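You operate a simulated robot arm through the tools that you are given. There is no shell and no other tool. Be economical: measure what you need, move in short steps, check, and stop when the job is done.

You are at the controls of a simulated robot arm. One attempt, no reset.

## Task
Cap the tube named on the job card in the card's colour and lay it in the chute.
Fine: one cap; set the press latch back to HELD.

It is judged by the outcome, as a careful person would: the job done as asked, and still so three seconds after it is handed in. It fails if anything else is knocked over, pushed out of place, dropped, spilled or broken. A push-on lid holds only when it is set on centred and level and pressed home; a screw cap is set on level and turned clockwise until tight.

## Robot
A 7-joint arm with a two-finger parallel gripper, fixed in place. Base frame: the origin is at the foot of the arm, x ahead of it, y to its left, z up; the work surface is at about z = 820. Units: mm, degrees, N and s.
With the tool pointing down near the work surface it reaches from about 300 to 700 mm from the base axis. Its first joint turns from -66.0 to 66.0 degrees. Payload 1.57 kg.
The TCP is the grasp point between the finger pads, 30 mm short of the fingertips. In the tool frame z runs along the fingers and y along their closing line. The gripper opens to 110 mm. The fingers are 24 mm wide and 12 mm thick; the gripper's body (48 by 112 mm) begins 78 mm behind the TCP.
Orientation is that of the tool frame in the base frame, as a unit quaternion [x, y, z, w]. With the fingers straight down and closing along the base's y, the tool's x points along the base's -x, its y along +y and its z along -z.

## Interface
- The arm moves only by the tool jog_arm. Its argument "series" is a list of rows, each an object of numbers (a shift or turn left out is 0, a gripper value left out holds the last): "x", "y", "z": the shift along the tool's x, y, z in mm; "rx", "ry", "rz": the turn, a rotation vector about the tool's x, y, z in degrees; "grip": the finger opening in mm, from 0 to 110. In form: [{"x": .., "y": .., "z": .., "rx": .., "ry": .., "rz": .., "grip": ..}, ...]. A call has 1 to 8 rows; each row is the pose to reach, as a shift and turn from the pose commanded when the call began, along the tool's axes at that moment. A row lasts 0.2 s, in which the tool goes at most 50 mm and 8.6 degrees; a call with a longer step from one row to the next is refused whole, and so is a gripper value outside its range. A pose out of reach is approached as far as the arm can. The call stops where the force on the tool passes 70 N (or 10 N more than at its start, if that is more) or the arm is blocked; 0.2 s more then pass. The fingers move at their own pace (about 108 mm/s each) and stop on an object; they squeeze with about 35 N. The grip force told is the motor's: it shows also when the fingers shut on nothing. Time passes only in rows, and 0.2 s behind the last, so rows that repeat a pose let the fingers close. It gives the time, the measured TCP pose, the force on the tool (base axes), the opening and the grip force at its end, in the units of the frame above (readings bear some noise), and new pictures: "views" is both (left out), scene, wrist or none.
- Cameras (640 x 400 px; columns grow to the right, rows downward): "scene" is fixed at [170.7, -406.5, 1399.4]; the picture's right is [0.74, -0.68, 0.00], its down [-0.44, -0.48, -0.76] and it looks along [0.51, 0.56, -0.65] (base axes); focal length 214 px, centre (320, 200). "wrist" rides on the gripper at [70, 16, -141] in the tool frame; the picture's right is [-0.23, 0.97, 0.00], its down [-0.86, -0.20, -0.48] and it looks along [-0.47, -0.11, 0.88] (tool axes); focal length 222 px, centre (320, 200).
- point_at(camera, pixels): for up to 12 pixels [column, row] of the newest picture of that camera ("zoom" is the newest enlarged one), the place [x, y, z] in the base frame of the surface seen there, good to about 2 mm, but the place of the scene camera against the robot may be out by one fixed shift of up to 12 mm in any direction. No time passes.
- enlarge(camera, box): a new picture of the part [left, top, right, bottom] of that camera's present view, enlarged. No time passes.
- finish_job(): hands the job in; it is judged then, once.

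Go step by step. Measure first, check grasps and placings, and put right what went wrong. The budget is 80 turns and 170 pictures, counting those below and the enlarged ones. Unless the task says otherwise, let go and move clear before handing in, and close with one line.

The tools are called after "Request:" as name(argument=value, ...) on one line, values as JSON. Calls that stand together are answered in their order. jog_arm: Moves the arm, as the interface text tells. Its arguments: {"type":"object","properties":{"series":{"type":"array"},"views":{"type":"string","enum":["both","scene","wrist","none"]}},"required":["series"]} The other tools are called the same way: point_at (camera, pixels) gives the place of the surface under pixels of a picture; enlarge (camera, box) takes an enlarged picture of a part of a camera's view; finish_job () hands the job in.

At the start:

```text
clock: 0.0
ee_pos: [318.4, -95.0, 1256.6]
orientation: [0.0, 1.0, 0.0, 0.001]
contact_force: [0.3, 0.0, -0.1]
grip_width: 110.1
finger_force: 0.0
```

scene: 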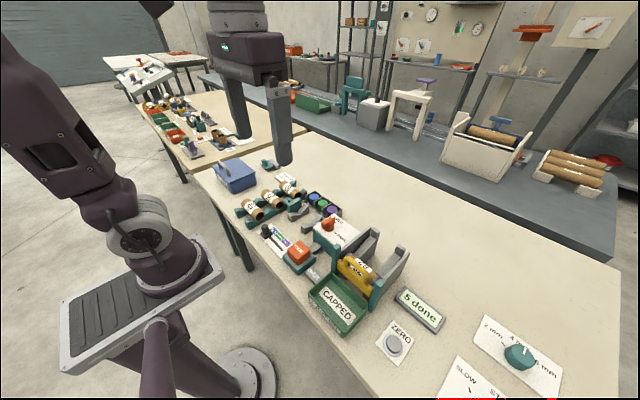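
wrist: 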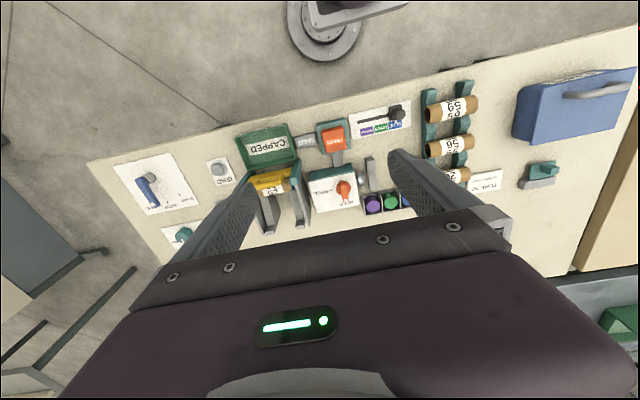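

The scene shows tubes at about (255,205), a press with caps around (325,205) and a chute marked CAPPED at (338,300). I'll enlarge the key areas first.

Request:
enlarge(camera="scene", box=[220, 150, 350, 231])

Request:
enlarge(camera="scene", box=[260, 210, 420, 340])

Request:
enlarge(camera="wrist", box=[340, 70, 520, 230])

Request:
enlarge(camera="wrist", box=[220, 100, 420, 225])

```text
4.92 times, centred on (285, 190) of scene
```

zoom: 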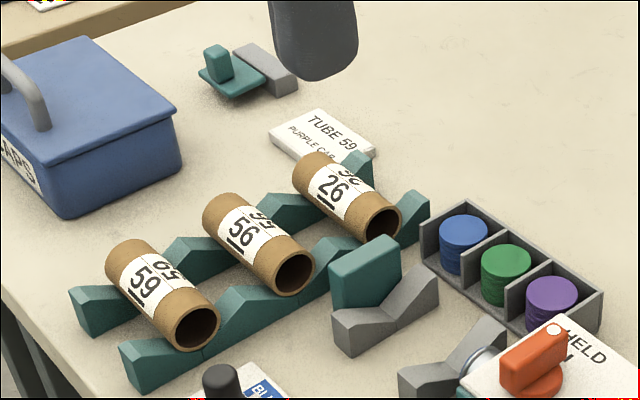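

```text
3.08 times, centred on (340, 275) of scene
```

zoom: 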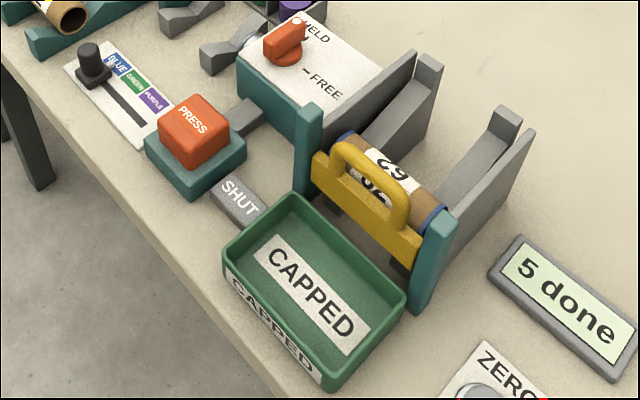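

```text
2.50 times, centred on (430, 150) of wrist
```

zoom: 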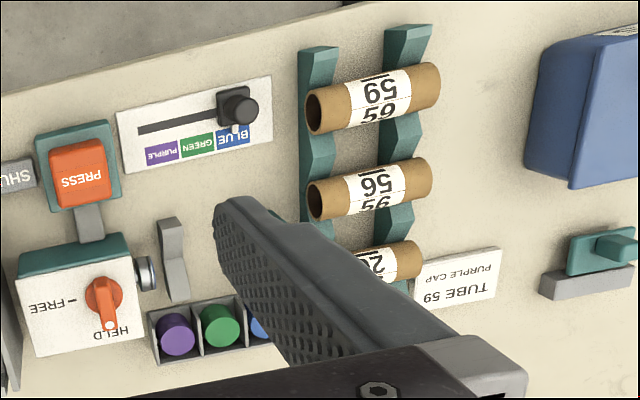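

```text
3.20 times, centred on (320, 162) of wrist
```

zoom: 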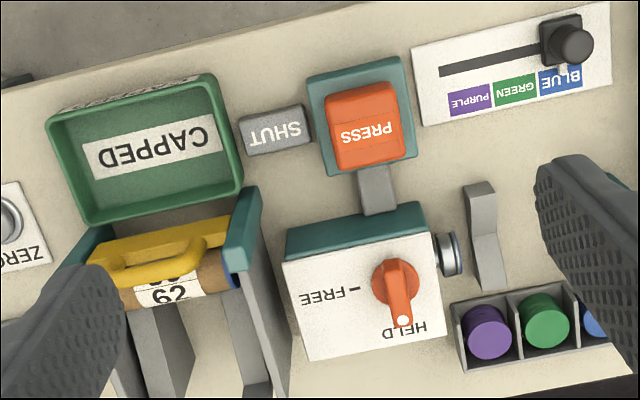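

The card reads TUBE 59, PURPLE CAP; tube 59 is the one nearest the robot (wrist about (452,108)). I'll measure the main parts with the wrist camera.

Request:
point_at(camera="wrist", pixels=[[430, 114], [474, 103], [452, 109], [434, 96], [402, 113], [360, 131], [333, 138], [343, 190], [361, 184], [410, 170], [370, 160], [305, 143]])

Request:
point_at(camera="scene", pixels=[[249, 204], [262, 216], [296, 200], [298, 210], [309, 224], [311, 215], [320, 202], [332, 210], [316, 221], [329, 223], [299, 250], [282, 226]])

Request:
enlarge(camera="scene", box=[275, 180, 355, 230])

Request:
enlarge(camera="scene", box=[325, 220, 425, 300])

```text
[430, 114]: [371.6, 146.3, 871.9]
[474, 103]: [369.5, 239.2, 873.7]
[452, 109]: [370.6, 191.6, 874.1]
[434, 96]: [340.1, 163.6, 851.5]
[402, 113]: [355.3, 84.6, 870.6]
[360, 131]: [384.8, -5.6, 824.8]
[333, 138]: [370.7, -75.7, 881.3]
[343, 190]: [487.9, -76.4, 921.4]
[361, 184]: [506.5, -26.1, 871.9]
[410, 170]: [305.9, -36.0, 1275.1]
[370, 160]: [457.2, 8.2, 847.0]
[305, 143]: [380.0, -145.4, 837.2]
```

```text
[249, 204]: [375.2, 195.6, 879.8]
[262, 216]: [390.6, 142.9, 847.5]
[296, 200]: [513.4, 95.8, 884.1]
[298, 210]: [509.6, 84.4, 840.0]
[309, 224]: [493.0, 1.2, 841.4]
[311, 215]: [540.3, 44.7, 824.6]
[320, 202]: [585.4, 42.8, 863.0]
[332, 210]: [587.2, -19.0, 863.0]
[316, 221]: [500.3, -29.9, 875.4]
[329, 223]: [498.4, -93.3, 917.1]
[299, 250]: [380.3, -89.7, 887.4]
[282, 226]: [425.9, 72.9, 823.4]
```

```text
8.00 times, centred on (315, 205) of scene
```

zoom: 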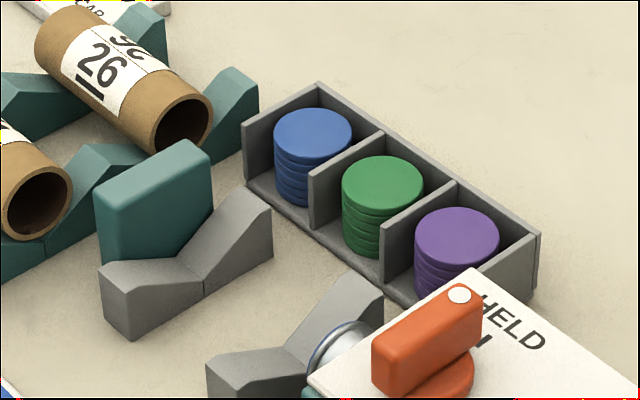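

```text
5.00 times, centred on (375, 260) of scene
```

zoom: 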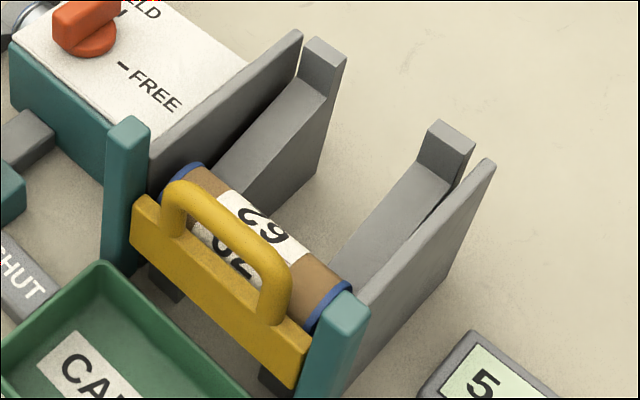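

Layout: slider, knob and PRESS button surround the V-cradle. I'll lower and move over the middle for a close, trustworthy wrist view.

Request:
jog_arm(series=[{"y": 35, "z": 30}, {"y": 70, "z": 60}, {"y": 105, "z": 90}, {"y": 135, "z": 125}, {"y": 135, "z": 156}, {"y": 135, "z": 156}], views="wrist")

```text
clock: 1.4
ee_pos: [316.5, 40.0, 1100.7]
orientation: [0.0, 1.0, 0.0, 0.0]
contact_force: [-0.4, 0.1, 0.4]
grip_width: 110.1
finger_force: 0.0
```

wrist: 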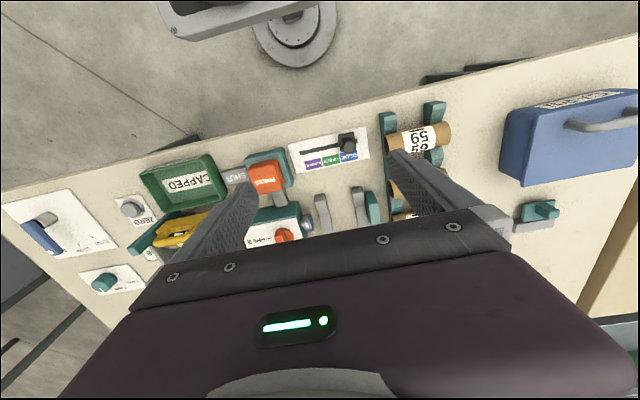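

The slider is at (330,150) and cradle at (345,205). I'll enlarge for detail.

Request:
enlarge(camera="wrist", box=[230, 120, 390, 220])

```text
4.00 times, centred on (310, 170) of wrist
```

zoom: 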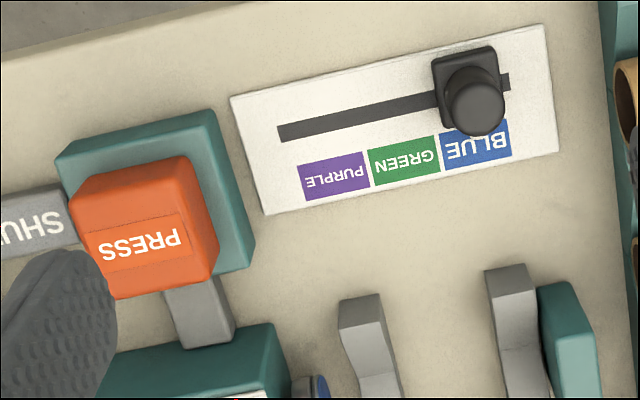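

Request:
point_at(camera="zoom", pixels=[[475, 98], [465, 62], [440, 100], [500, 60], [475, 145], [404, 160], [333, 175], [283, 130], [508, 82], [150, 235], [140, 165], [200, 260]])

Request:
point_at(camera="wrist", pixels=[[320, 199], [358, 192], [373, 200], [322, 222], [283, 236], [392, 148], [446, 136], [420, 140], [441, 103], [384, 114]])

```text
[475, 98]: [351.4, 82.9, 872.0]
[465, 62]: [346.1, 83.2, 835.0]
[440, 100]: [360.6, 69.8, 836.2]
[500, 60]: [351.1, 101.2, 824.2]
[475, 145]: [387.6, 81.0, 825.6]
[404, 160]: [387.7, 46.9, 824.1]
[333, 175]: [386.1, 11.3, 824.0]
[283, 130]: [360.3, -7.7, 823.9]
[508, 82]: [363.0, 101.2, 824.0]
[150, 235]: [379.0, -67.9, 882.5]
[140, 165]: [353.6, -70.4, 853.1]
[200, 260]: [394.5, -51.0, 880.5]
```

```text
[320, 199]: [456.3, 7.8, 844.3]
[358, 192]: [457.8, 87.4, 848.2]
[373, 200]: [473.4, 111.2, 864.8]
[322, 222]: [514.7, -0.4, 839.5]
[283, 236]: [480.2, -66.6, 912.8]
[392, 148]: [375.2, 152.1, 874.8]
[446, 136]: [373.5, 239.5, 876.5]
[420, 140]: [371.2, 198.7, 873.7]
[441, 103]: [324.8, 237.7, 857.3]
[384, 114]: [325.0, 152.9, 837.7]
```

Slider knob at about (356, 83), top z 872; BLUE y≈81, GREEN 47, PURPLE 11. I'll go above the knob with a partially closed gripper.

Request:
jog_arm(series=[{"x": -15, "y": 20, "z": 40, "grip": 50}, {"x": -40, "y": 43, "z": 80}, {"x": -40, "y": 43, "z": 125}, {"x": -40, "y": 43, "z": 170}, {"x": -40, "y": 43, "z": 190}, {"x": -40, "y": 43, "z": 190}], views="both")

Request:
enlarge(camera="wrist", box=[260, 100, 420, 200])

Request:
enlarge(camera="scene", box=[220, 180, 348, 260])

```text
refused: row 2 steps farther than a row can; nothing moved
```

```text
4.00 times, centred on (340, 150) of wrist
```

zoom: 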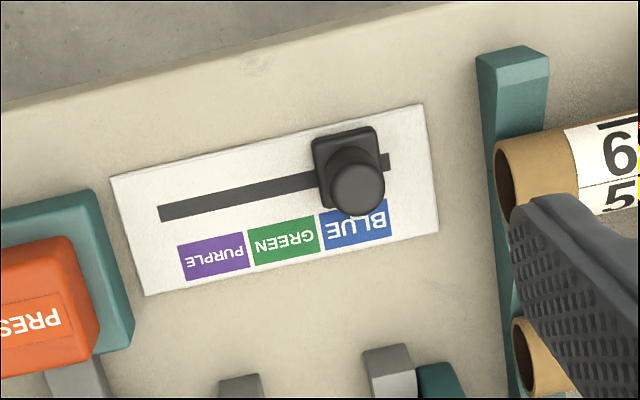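

```text
5.00 times, centred on (284, 220) of scene
```

zoom: 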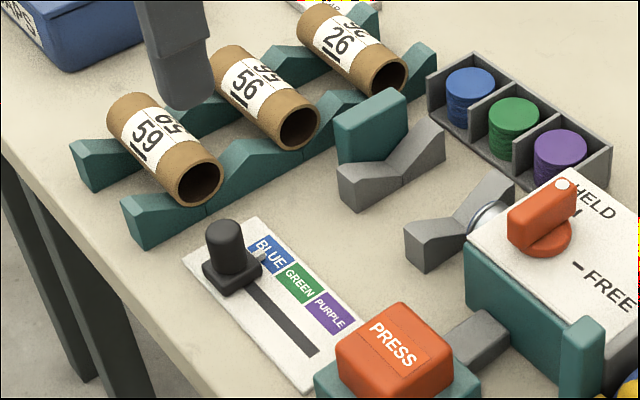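

Row too long; nothing moved. Repeating with smaller steps.

Request:
jog_arm(series=[{"x": -12, "y": 15, "z": 35, "grip": 50}, {"x": -25, "y": 30, "z": 70}, {"x": -40, "y": 43, "z": 105}, {"x": -40, "y": 43, "z": 150}, {"x": -40, "y": 43, "z": 185}, {"x": -40, "y": 43, "z": 185}], views="both")

Request:
enlarge(camera="wrist", box=[240, 100, 400, 200])

```text
clock: 2.8
ee_pos: [357.6, 84.2, 916.8]
orientation: [0.0, 1.0, 0.0, 0.0]
contact_force: [-0.1, 0.0, -0.1]
grip_width: 50.1
finger_force: 0.1
```

scene: 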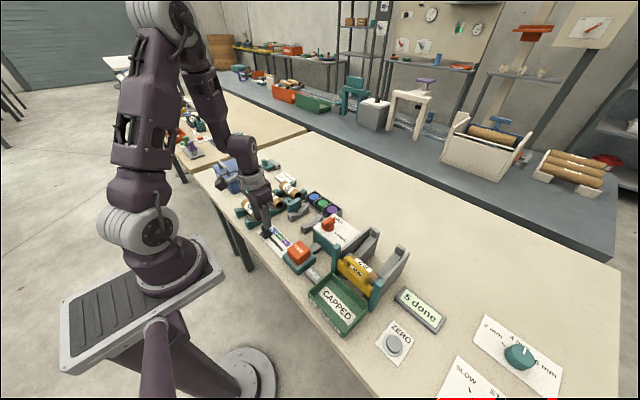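
wrist: 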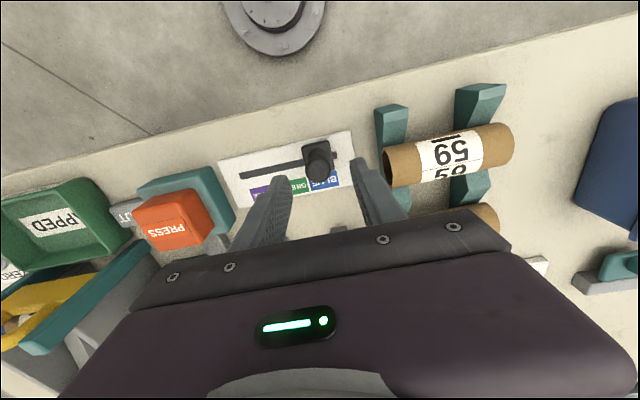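

```text
4.00 times, centred on (320, 150) of wrist
```

zoom: 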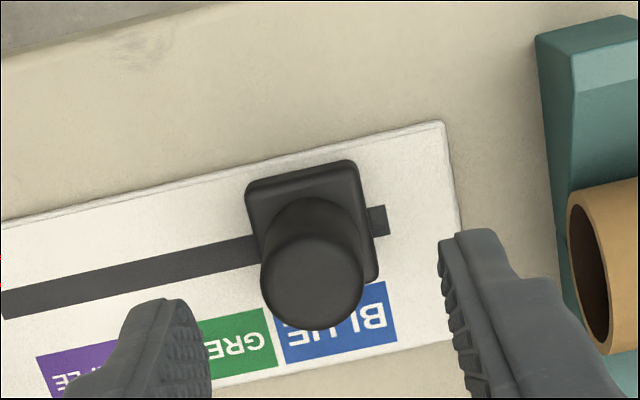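

Request:
point_at(camera="zoom", pixels=[[313, 275], [313, 232], [313, 318], [270, 278], [355, 270], [340, 335], [5, 302], [384, 220], [460, 240], [160, 305]])

```text
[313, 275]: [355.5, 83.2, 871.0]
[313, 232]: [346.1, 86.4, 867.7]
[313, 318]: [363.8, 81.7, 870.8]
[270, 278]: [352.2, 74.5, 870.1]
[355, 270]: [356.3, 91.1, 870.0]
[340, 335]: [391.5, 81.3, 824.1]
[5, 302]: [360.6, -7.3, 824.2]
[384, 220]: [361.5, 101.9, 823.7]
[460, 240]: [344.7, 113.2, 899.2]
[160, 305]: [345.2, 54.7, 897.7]
```

Knob is centred at (356,83), between the fingers. Descend 40 mm and grip.

Request:
jog_arm(series=[{"z": 25}, {"z": 40}, {"z": 40, "grip": 15}, {"z": 40, "grip": 15}, {"z": 40, "grip": 15}], views="wrist")

```text
clock: 4.0
ee_pos: [357.6, 81.7, 874.4]
orientation: [0.0, 1.0, 0.0, -0.001]
contact_force: [3.3, -12.8, -3.2]
grip_width: 26.4
finger_force: 6.2
```

wrist: 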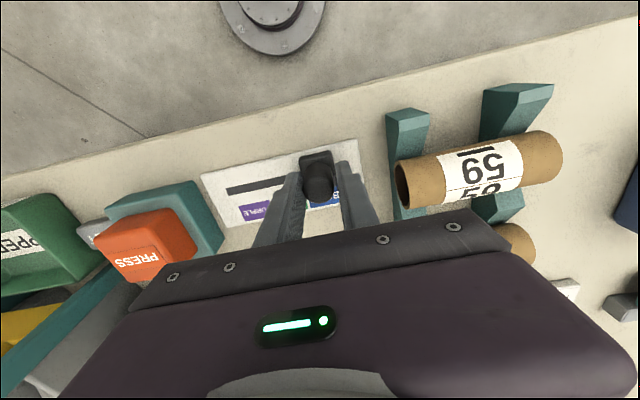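

Gripped. Slide along −y by 71 mm towards PURPLE.

Request:
jog_arm(series=[{"y": -12}, {"y": -24}, {"y": -36}, {"y": -48}, {"y": -60}, {"y": -71}, {"y": -71}], views="wrist")

Request:
enlarge(camera="wrist", box=[260, 100, 420, 200])

```text
clock: 5.6
ee_pos: [358.0, 11.9, 875.8]
orientation: [0.001, 1.0, 0.0, -0.001]
contact_force: [-3.6, -3.0, 25.4]
grip_width: 23.6
finger_force: 36.0
```

wrist: 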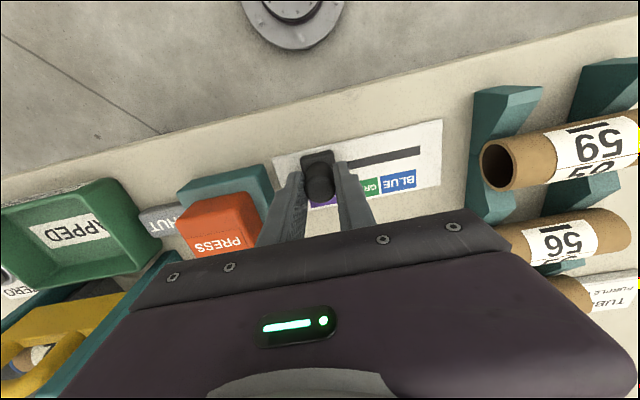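

```text
4.00 times, centred on (340, 150) of wrist
```

zoom: 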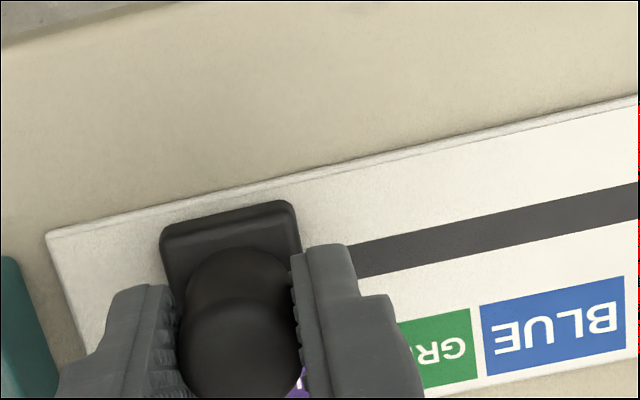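

Slider is at PURPLE. Release, lift, and go to look at the latch knob.

Request:
jog_arm(series=[{"grip": 42}, {"grip": 42}, {"z": -40}, {"z": -85}, {"z": -125}, {"z": -160}, {"z": -160}], views="both")

Request:
enlarge(camera="scene", box=[250, 190, 378, 270])

Request:
enlarge(camera="wrist", box=[240, 120, 400, 220])

```text
clock: 7.2
ee_pos: [357.9, 12.1, 1035.3]
orientation: [-0.001, 1.0, 0.0, 0.0]
contact_force: [-0.1, 0.7, -0.2]
grip_width: 41.9
finger_force: 0.0
```

scene: 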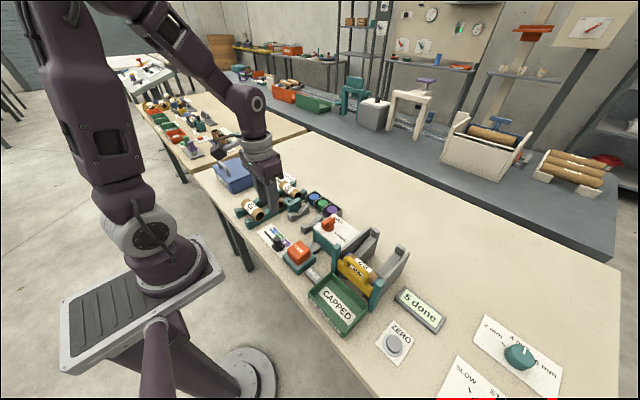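
wrist: 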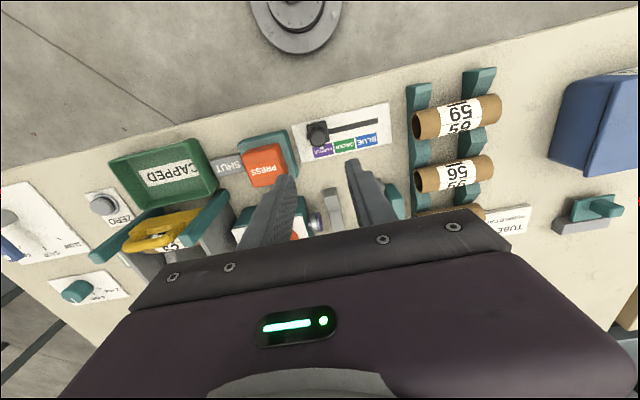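

```text
5.00 times, centred on (314, 230) of scene
```

zoom: 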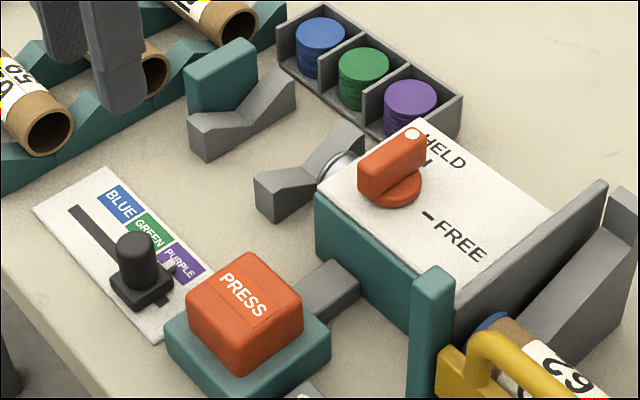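

```text
4.00 times, centred on (320, 170) of wrist
```

zoom: 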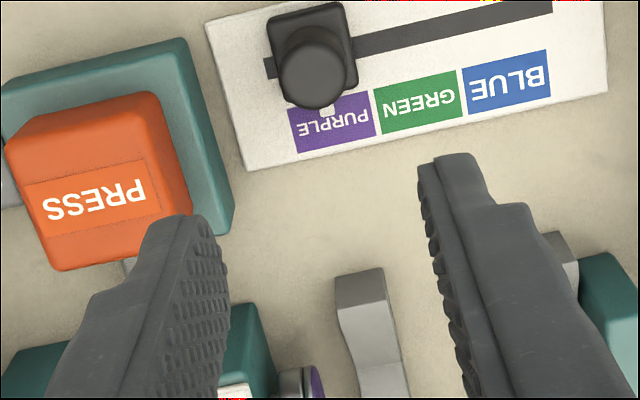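

The ram shows a purple cap and the pointer stands at PURPLE. Now move the wrist to see the knob.

Request:
jog_arm(series=[{"x": -40, "y": -5}, {"x": -80, "y": -15}, {"x": -92, "y": -30}, {"x": -92, "y": -30}], views="wrist")

Request:
enlarge(camera="wrist", box=[160, 120, 320, 220])

```text
clock: 8.2
ee_pos: [449.4, -18.5, 1035.0]
orientation: [-0.001, 1.0, 0.0, 0.0]
contact_force: [0.7, 0.6, -0.2]
grip_width: 42.1
finger_force: 0.1
```

wrist: 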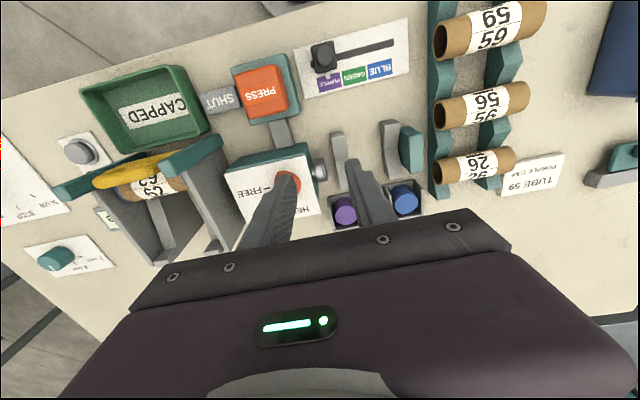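

```text
4.00 times, centred on (240, 170) of wrist
```

zoom: 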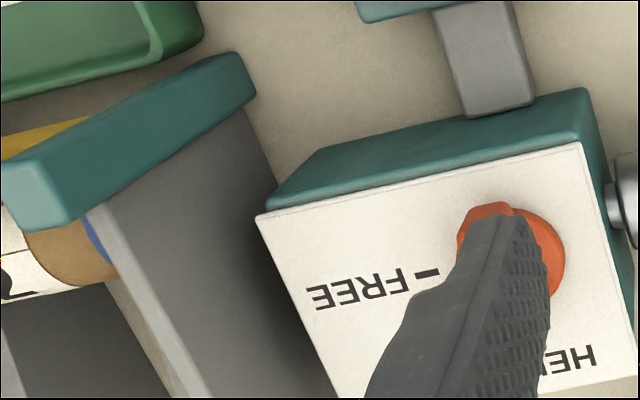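

The finger hides the knob; shift +y 50 for a clear view.

Request:
jog_arm(series=[{"y": 30}, {"y": 55}, {"y": 55}], views="wrist")

Request:
enlarge(camera="wrist", box=[130, 130, 290, 230])

```text
clock: 9.0
ee_pos: [449.8, 36.6, 1034.7]
orientation: [-0.001, 1.0, 0.0, -0.001]
contact_force: [0.4, -0.6, 0.4]
grip_width: 42.1
finger_force: 0.1
```

wrist: 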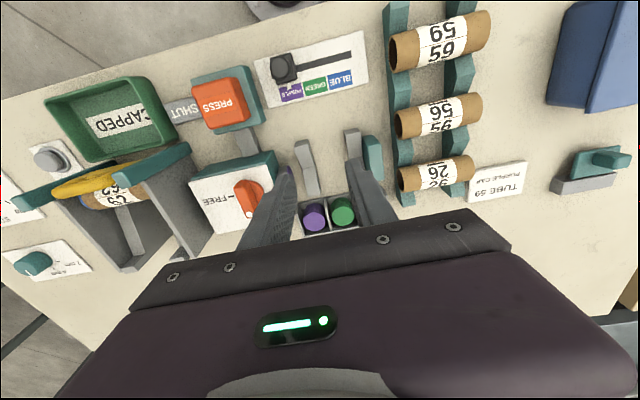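

```text
4.00 times, centred on (210, 180) of wrist
```

zoom: 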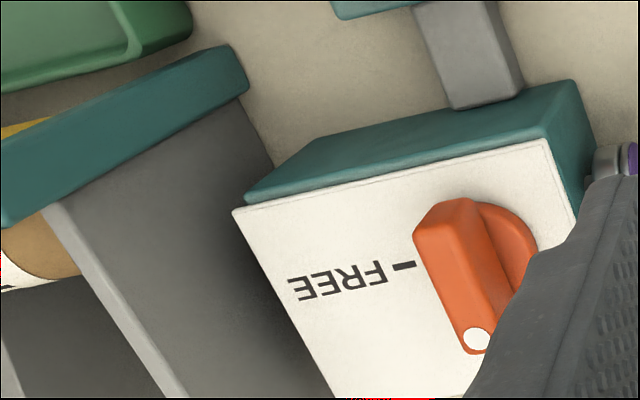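

Request:
point_at(camera="zoom", pixels=[[477, 340], [440, 220], [458, 280], [432, 250], [487, 270], [470, 205], [520, 230], [405, 266], [310, 286], [234, 212], [548, 142], [425, 330]])

Request:
point_at(camera="scene", pixels=[[333, 217], [323, 226], [328, 219], [328, 230], [326, 222], [336, 222], [336, 233]])

Request:
enlarge(camera="scene", box=[300, 205, 364, 245])

```text
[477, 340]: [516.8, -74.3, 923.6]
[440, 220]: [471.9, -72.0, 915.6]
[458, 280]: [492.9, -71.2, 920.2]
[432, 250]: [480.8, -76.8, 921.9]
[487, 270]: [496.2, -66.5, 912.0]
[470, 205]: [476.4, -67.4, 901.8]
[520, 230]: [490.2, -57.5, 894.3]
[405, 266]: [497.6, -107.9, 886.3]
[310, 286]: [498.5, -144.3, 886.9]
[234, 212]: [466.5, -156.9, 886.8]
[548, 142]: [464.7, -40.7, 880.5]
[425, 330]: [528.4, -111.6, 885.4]
```

```text
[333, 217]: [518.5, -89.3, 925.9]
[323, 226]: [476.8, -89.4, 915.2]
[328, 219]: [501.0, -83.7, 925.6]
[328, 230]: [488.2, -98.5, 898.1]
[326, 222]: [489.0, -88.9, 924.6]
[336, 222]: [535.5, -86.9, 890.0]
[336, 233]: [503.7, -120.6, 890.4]
```

```text
10.00 times, centred on (332, 225) of scene
```

zoom: 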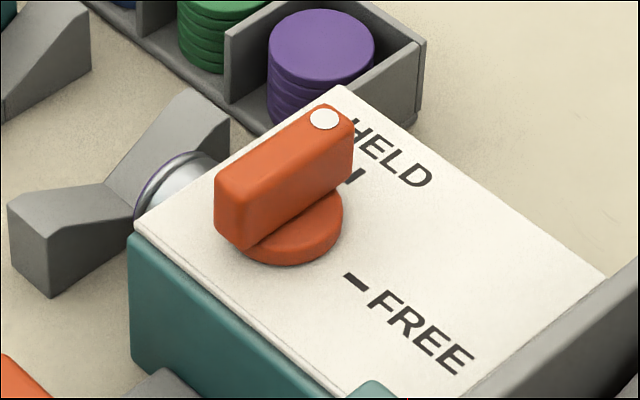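

Knob bar lies along x with pivot ≈(497,−72), top z≈922, plate 886; FREE is 90° clockwise. I'll go above it and check.

Request:
jog_arm(series=[{"x": -20, "y": -40}, {"x": -40, "y": -80}, {"x": -47, "y": -108.5, "z": 20}, {"x": -47, "y": -108.5, "z": 60}, {"x": -47, "y": -108.5, "z": 70}, {"x": -47, "y": -108.5, "z": 70}], views="both")

Request:
enlarge(camera="scene", box=[280, 180, 376, 240])

Request:
enlarge(camera="wrist", box=[240, 120, 400, 220])

```text
clock: 10.4
ee_pos: [497.6, -69.6, 965.1]
orientation: [-0.001, 1.0, 0.0, 0.0]
contact_force: [-0.4, 0.4, 0.9]
grip_width: 41.8
finger_force: 0.0
```

scene: 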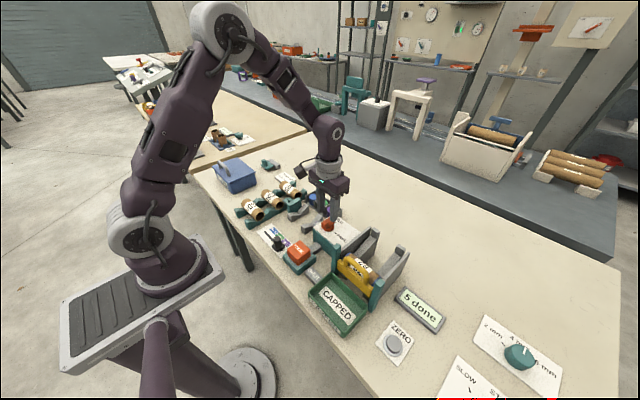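
wrist: 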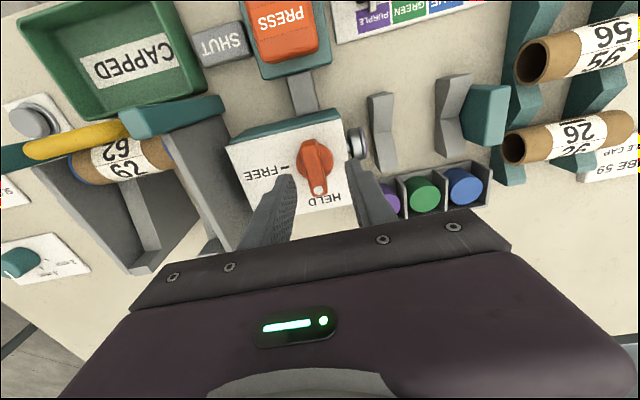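

```text
6.67 times, centred on (328, 210) of scene
```

zoom: 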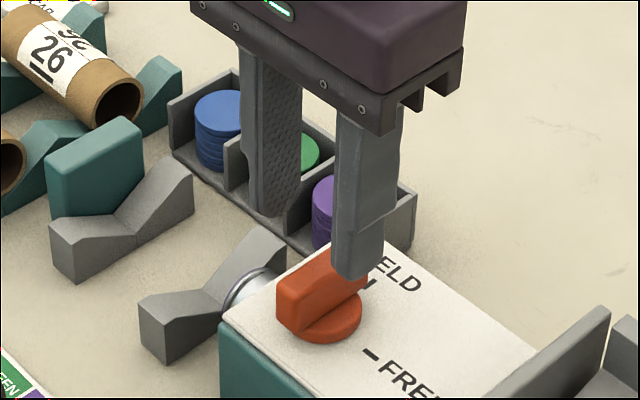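

```text
4.00 times, centred on (320, 170) of wrist
```

zoom: 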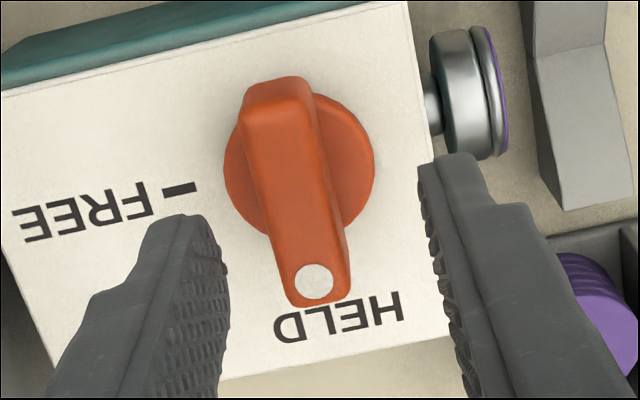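

Request:
point_at(camera="zoom", pixels=[[314, 282], [280, 100], [290, 180], [237, 180], [365, 170], [240, 215], [350, 220], [345, 270], [180, 188], [296, 330], [490, 90], [455, 90]])

```text
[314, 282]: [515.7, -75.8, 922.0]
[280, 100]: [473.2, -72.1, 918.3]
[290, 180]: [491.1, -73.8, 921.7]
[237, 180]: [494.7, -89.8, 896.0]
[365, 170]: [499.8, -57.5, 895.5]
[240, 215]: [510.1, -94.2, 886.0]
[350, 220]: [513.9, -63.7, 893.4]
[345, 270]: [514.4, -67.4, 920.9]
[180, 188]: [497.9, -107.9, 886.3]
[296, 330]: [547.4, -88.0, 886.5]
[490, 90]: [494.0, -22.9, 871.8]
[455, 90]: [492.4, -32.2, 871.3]
```

Pivot ≈(497,−74), disc top z 896. Descend so fingertips reach ~901 and close.

Request:
jog_arm(series=[{"y": -4, "z": 20}, {"y": -4, "z": 33}, {"y": -4, "z": 33, "grip": 8}, {"y": -4, "z": 33, "grip": 8}, {"y": -4, "z": 33, "grip": 8}], views="wrist")

```text
clock: 11.6
ee_pos: [498.2, -76.0, 933.4]
orientation: [-0.001, 1.0, 0.0, -0.001]
contact_force: [-2.2, -16.7, -2.4]
grip_width: 15.8
finger_force: 31.8
```

wrist: 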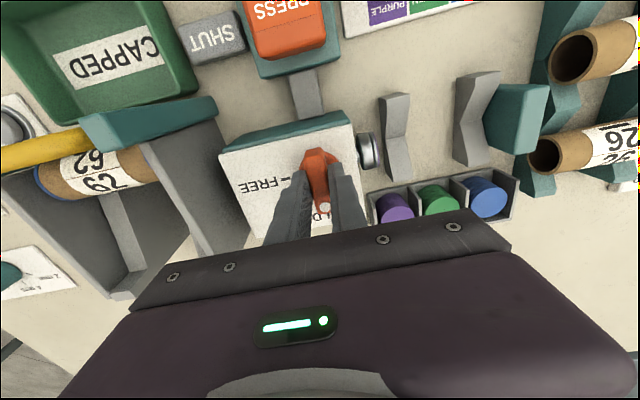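

Gripped at 15.8 mm. Turn clockwise in steps (+rz).

Request:
jog_arm(series=[{"y": -2, "rz": 8}, {"y": -2, "rz": 16}, {"y": -2, "rz": 24}, {"y": -2, "rz": 32}, {"y": -2, "rz": 40}, {"y": -2, "rz": 48}], views="scene")

Request:
enlarge(camera="scene", box=[280, 180, 376, 240])

```text
clock: 13.0
ee_pos: [497.8, -76.1, 933.6]
orientation: [0.406, 0.914, 0.001, 0.001]
contact_force: [3.2, 20.2, 18.7]
grip_width: 15.9
finger_force: 31.5
```

scene: 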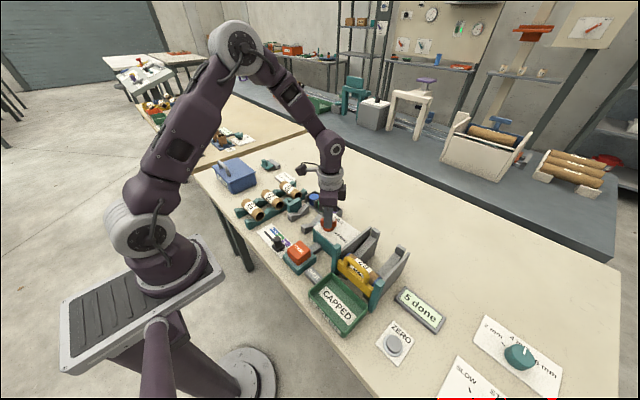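

```text
6.67 times, centred on (328, 210) of scene
```

zoom: 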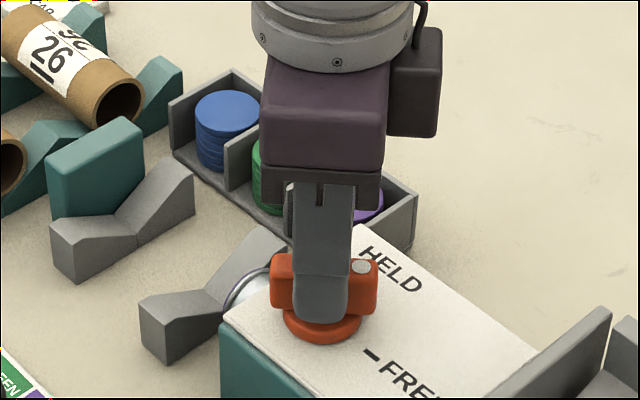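

Knob follows at ~48°. Continue to 90°.

Request:
jog_arm(series=[{"rz": 8}, {"rz": 16}, {"rz": 24}, {"rz": 32}, {"rz": 40}, {"rz": 43}], views="scene")

Request:
enlarge(camera="scene", box=[280, 180, 376, 240])

```text
clock: 14.4
ee_pos: [498.1, -76.6, 931.6]
orientation: [0.712, 0.702, 0.0, 0.0]
contact_force: [22.2, 22.1, -1.4]
grip_width: 15.9
finger_force: 31.5
```

scene: 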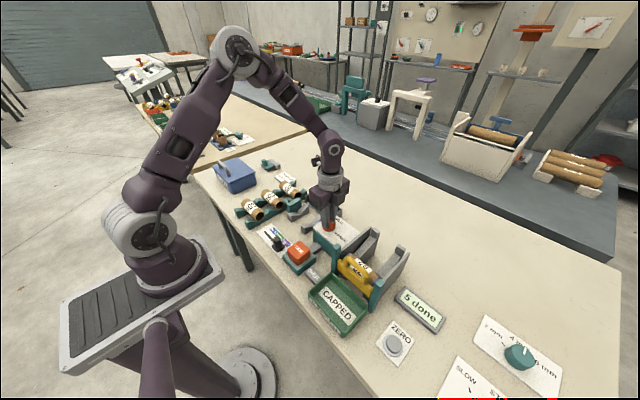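

```text
6.67 times, centred on (328, 210) of scene
```

zoom: 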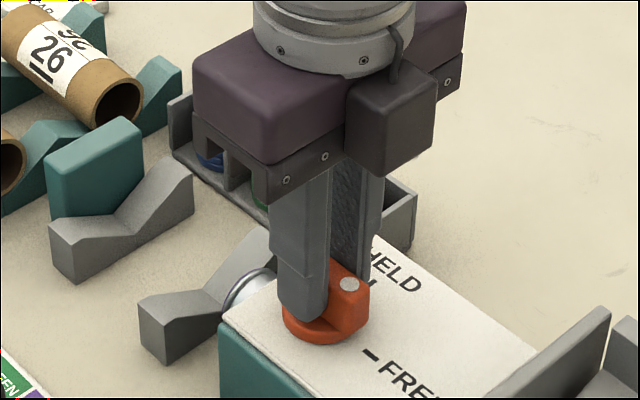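

The white dot points to FREE (−y). Release, lift, and travel towards tube 59 with the fingers already closing along x.

Request:
jog_arm(series=[{"grip": 50}, {"grip": 50}, {"z": -45}, {"z": -90}, {"z": -110, "x": 35, "y": -15}, {"z": -110, "x": 75, "y": -35}, {"z": -110, "x": 115, "y": -55}, {"z": -110, "x": 155, "y": -75}], views="scene")

Request:
jog_arm(series=[{"x": 40, "y": -17}, {"x": 80, "y": -34}, {"x": 112, "y": -51}, {"x": 112, "y": -51}], views="both")

Request:
enlarge(camera="scene", box=[280, 180, 376, 240])

Request:
enlarge(camera="wrist", box=[220, 120, 420, 245])

```text
clock: 16.2
ee_pos: [425.6, 79.2, 1042.6]
orientation: [0.713, 0.701, 0.0, 0.0]
contact_force: [0.1, -0.7, 0.4]
grip_width: 50.0
finger_force: 0.0
```

scene: 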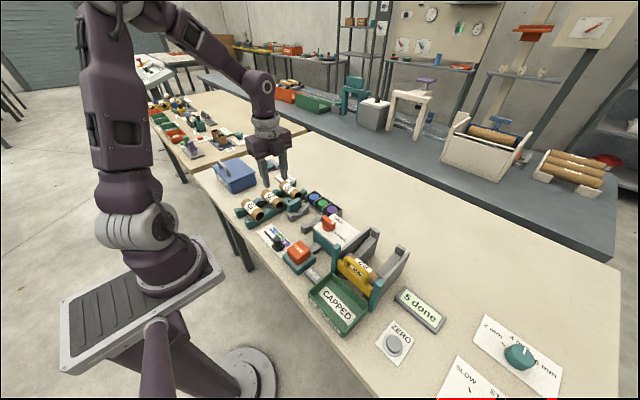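

```text
clock: 17.2
ee_pos: [374.5, 192.6, 1042.8]
orientation: [0.713, 0.701, 0.0, 0.0]
contact_force: [-0.2, 0.1, -0.2]
grip_width: 50.1
finger_force: 0.0
```

scene: 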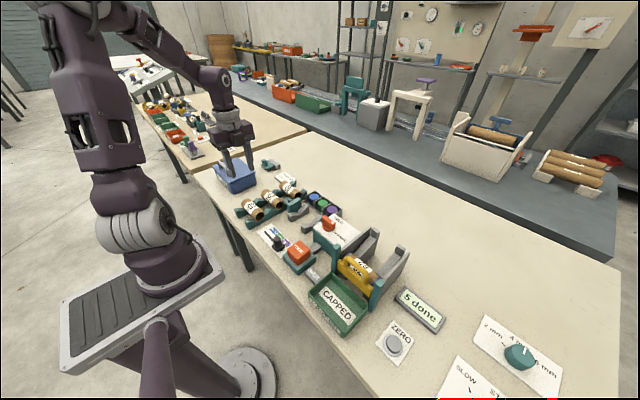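
wrist: 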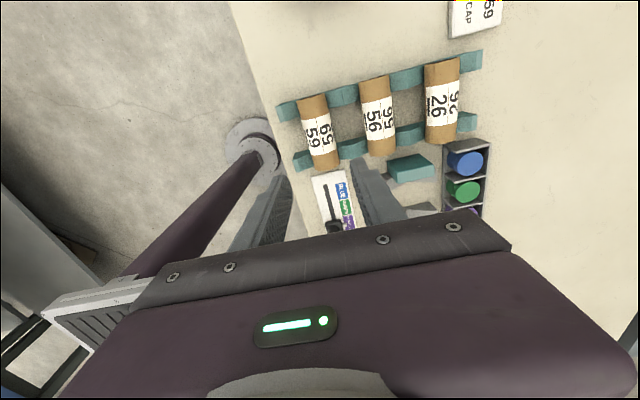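

```text
6.67 times, centred on (328, 210) of scene
```

zoom: 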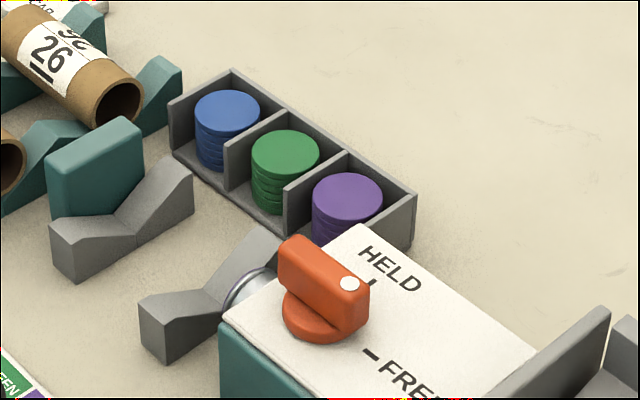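

```text
3.20 times, centred on (320, 182) of wrist
```

zoom: 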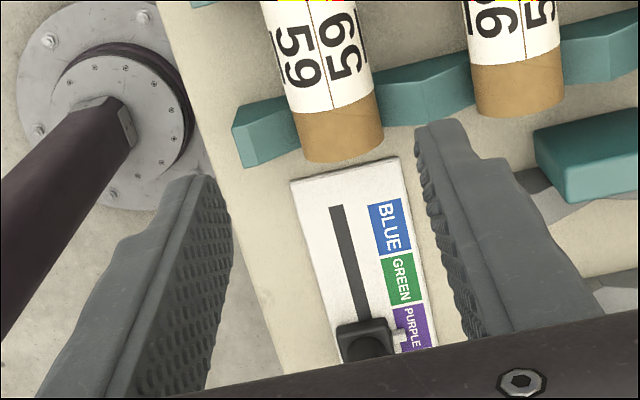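

Knob reads FREE. Now measure tube 59 ends and neighbours from this view.

Request:
point_at(camera="wrist", pixels=[[312, 98], [318, 130], [323, 160], [309, 160], [337, 155], [375, 85], [380, 140], [364, 140], [410, 165], [395, 175], [425, 210], [290, 163]])

Request:
enlarge(camera="wrist", box=[270, 70, 430, 170])

```text
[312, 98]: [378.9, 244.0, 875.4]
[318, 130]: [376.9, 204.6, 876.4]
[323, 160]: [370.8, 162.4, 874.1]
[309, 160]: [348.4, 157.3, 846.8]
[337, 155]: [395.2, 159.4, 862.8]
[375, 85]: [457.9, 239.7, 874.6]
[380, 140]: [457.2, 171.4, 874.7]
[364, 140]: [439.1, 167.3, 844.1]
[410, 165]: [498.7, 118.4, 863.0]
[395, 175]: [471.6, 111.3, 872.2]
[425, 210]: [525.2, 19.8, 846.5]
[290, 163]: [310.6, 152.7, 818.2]
```

```text
4.00 times, centred on (350, 120) of wrist
```

zoom: 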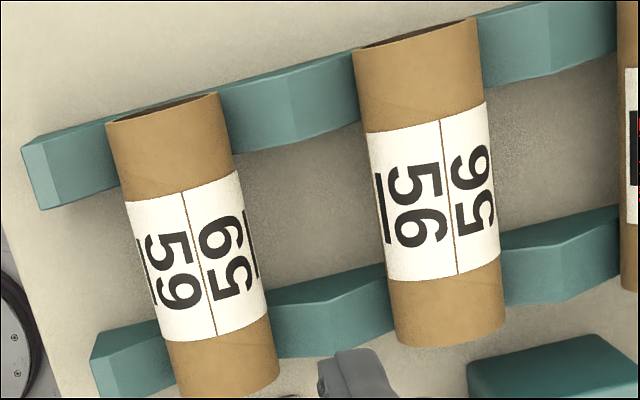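

Request:
point_at(camera="zoom", pixels=[[112, 130], [218, 100], [165, 110], [178, 385], [274, 370], [225, 385], [140, 250], [252, 220], [195, 250], [300, 320], [90, 170]])

```text
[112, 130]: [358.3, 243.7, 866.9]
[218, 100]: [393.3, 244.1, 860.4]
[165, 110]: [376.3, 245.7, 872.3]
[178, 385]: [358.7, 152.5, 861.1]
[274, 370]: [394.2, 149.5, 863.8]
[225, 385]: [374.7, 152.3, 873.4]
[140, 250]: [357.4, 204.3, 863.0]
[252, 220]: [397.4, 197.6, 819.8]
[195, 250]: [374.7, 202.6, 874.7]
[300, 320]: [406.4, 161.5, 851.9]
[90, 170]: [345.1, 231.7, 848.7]
```

Tube 59: axis at x≈375, y 148–245 (centre 196), axis z≈855, diameter ~39. Descend between the racks with 62 mm opening.

Request:
jog_arm(series=[{"x": 4, "z": 40, "grip": 64}, {"x": 4, "z": 80}, {"x": 4, "z": 115}, {"x": 4, "z": 115}], views="both")

Request:
enlarge(camera="scene", box=[210, 150, 306, 210])

```text
clock: 18.2
ee_pos: [375.1, 196.2, 927.7]
orientation: [0.713, 0.701, -0.001, 0.0]
contact_force: [0.2, -0.3, 0.3]
grip_width: 63.9
finger_force: 0.0
```

scene: 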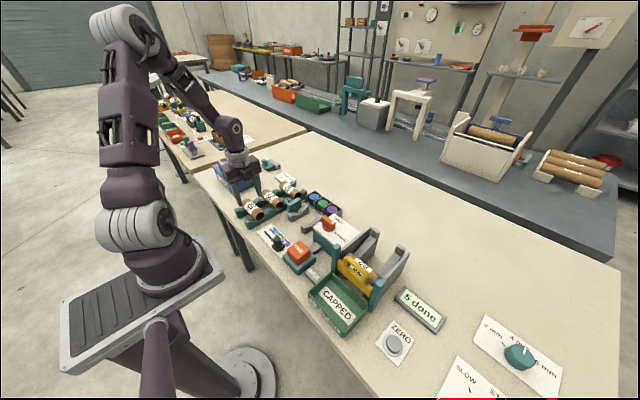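
wrist: 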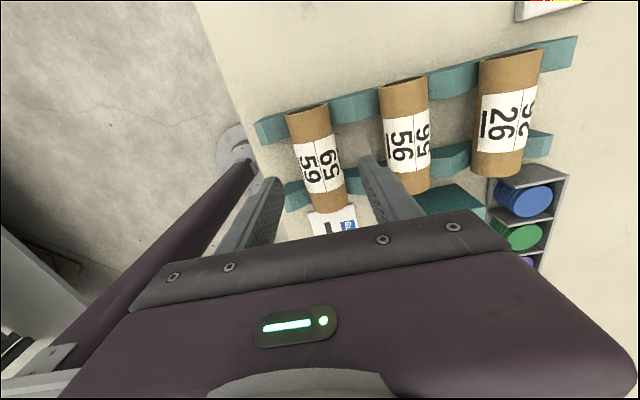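

```text
6.67 times, centred on (258, 180) of scene
```

zoom: 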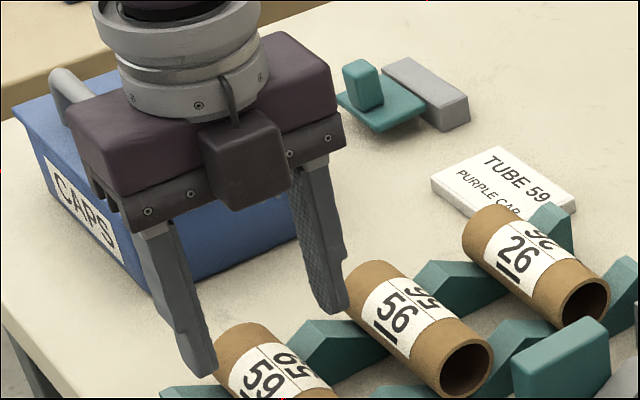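

Fingers straddle tube 59 with clearance from 56. Descend to z≈864 and close.

Request:
jog_arm(series=[{"z": 35}, {"z": 63}, {"z": 63}, {"z": 63, "grip": 34}, {"z": 63, "grip": 30}, {"z": 63, "grip": 30}], views="both")

Request:
enlarge(camera="scene", box=[210, 170, 306, 230])

```text
clock: 19.6
ee_pos: [376.2, 197.3, 862.5]
orientation: [0.714, 0.701, -0.001, 0.0]
contact_force: [-1.0, -0.4, -0.9]
grip_width: 38.4
finger_force: 35.2
```

scene: 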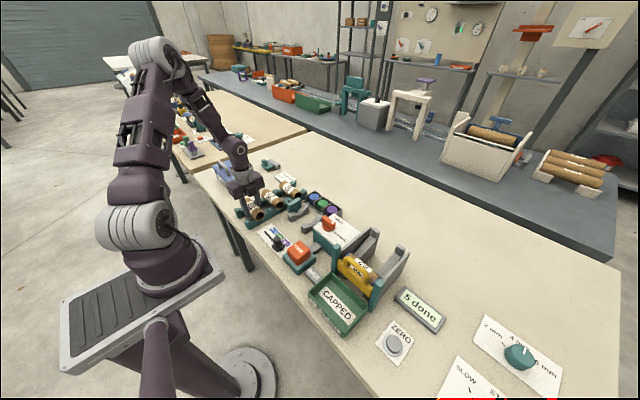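
wrist: 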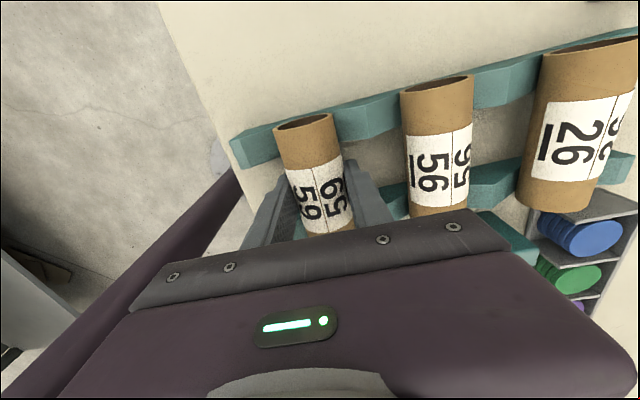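

```text
6.67 times, centred on (258, 200) of scene
```

zoom: 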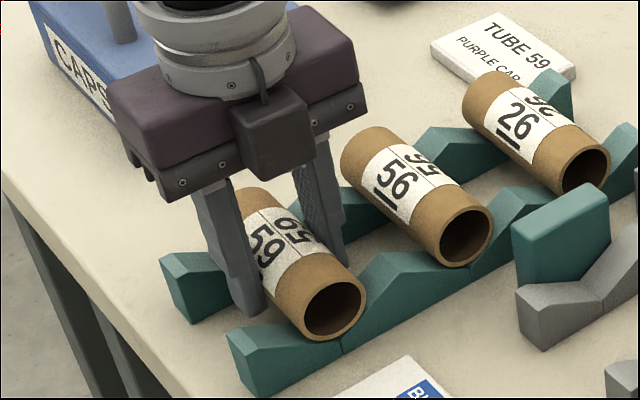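

Gripped (38.4 mm). Lift straight up, then move toward the cradle for a look.

Request:
jog_arm(series=[{"z": -20}, {"z": -55}, {"z": -95}, {"z": -138}, {"z": -138, "y": 40, "x": -15, "rz": -1}, {"z": -138, "y": 80, "x": -30, "rz": -1}, {"z": -138, "y": 120, "x": -37, "rz": -1}, {"z": -138, "y": 120, "x": -37, "rz": -1}], views="both")

Request:
enlarge(camera="wrist", box=[220, 100, 420, 225])

```text
clock: 21.4
ee_pos: [494.3, 156.7, 1003.1]
orientation: [0.707, 0.707, 0.0, 0.0]
contact_force: [0.0, -0.1, 0.0]
grip_width: 38.2
finger_force: 35.2
```

scene: 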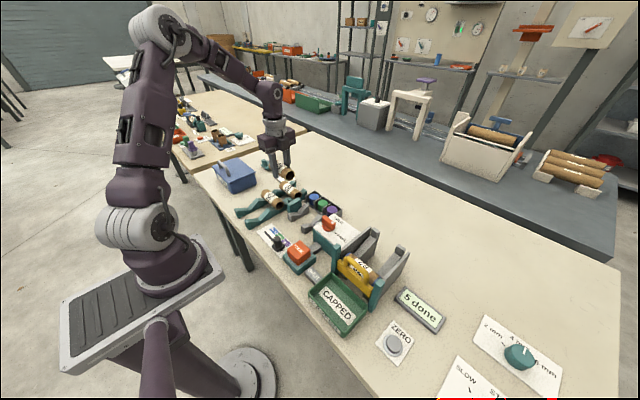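
wrist: 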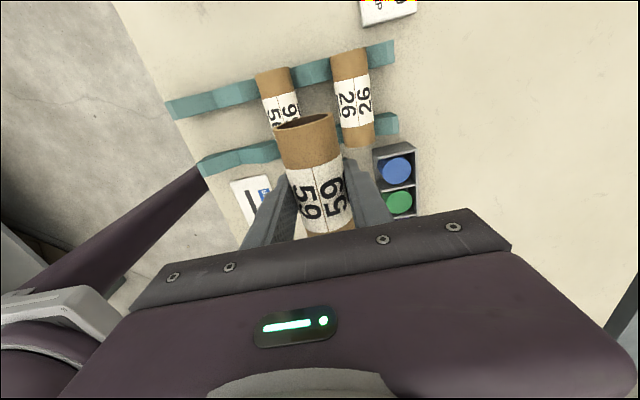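

```text
3.20 times, centred on (320, 162) of wrist
```

zoom: 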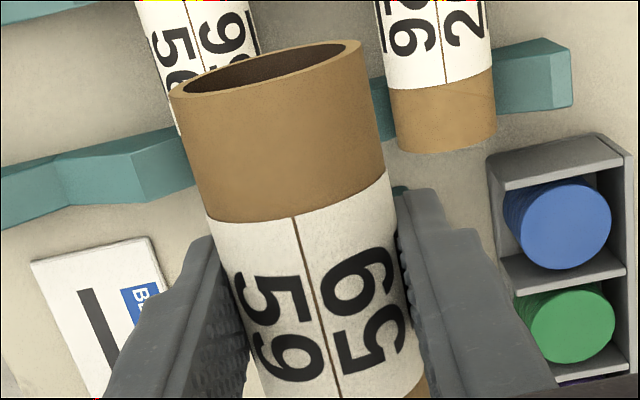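

Wrist view is blocked, so I use the scene camera, calibrating with points measured before (FREE tick, stop block).

Request:
enlarge(camera="scene", box=[282, 195, 346, 235])

```text
10.00 times, centred on (314, 215) of scene
```

zoom: 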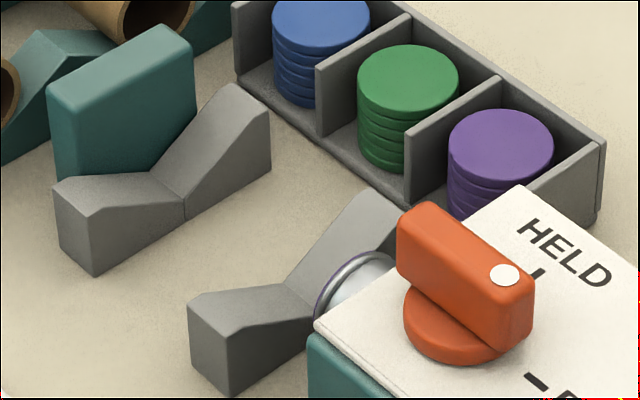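

Request:
point_at(camera="zoom", pixels=[[90, 215], [183, 197], [268, 110], [150, 173], [228, 330], [305, 288], [373, 196], [536, 382], [503, 275], [75, 100], [190, 60], [130, 110]])

Request:
point_at(camera="zoom", pixels=[[100, 240], [222, 300], [195, 308], [60, 190], [240, 90], [318, 320], [325, 280], [350, 255], [240, 370], [95, 262], [185, 215]])

```text
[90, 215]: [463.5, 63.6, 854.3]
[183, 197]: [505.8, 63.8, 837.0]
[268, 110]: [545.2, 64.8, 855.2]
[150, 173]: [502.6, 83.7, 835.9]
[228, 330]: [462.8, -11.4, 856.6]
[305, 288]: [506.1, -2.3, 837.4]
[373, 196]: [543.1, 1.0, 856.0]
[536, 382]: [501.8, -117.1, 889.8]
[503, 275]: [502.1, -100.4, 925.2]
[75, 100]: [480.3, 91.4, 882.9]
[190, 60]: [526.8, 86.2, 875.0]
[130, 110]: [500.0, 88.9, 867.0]
```

```text
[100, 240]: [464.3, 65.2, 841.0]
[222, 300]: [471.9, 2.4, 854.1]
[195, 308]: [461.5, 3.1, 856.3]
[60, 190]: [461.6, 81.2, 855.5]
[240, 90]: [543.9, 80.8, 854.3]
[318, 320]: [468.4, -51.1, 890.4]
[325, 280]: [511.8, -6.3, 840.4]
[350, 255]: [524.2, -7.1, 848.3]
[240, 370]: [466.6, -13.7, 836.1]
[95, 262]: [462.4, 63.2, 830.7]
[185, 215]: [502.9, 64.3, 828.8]
```

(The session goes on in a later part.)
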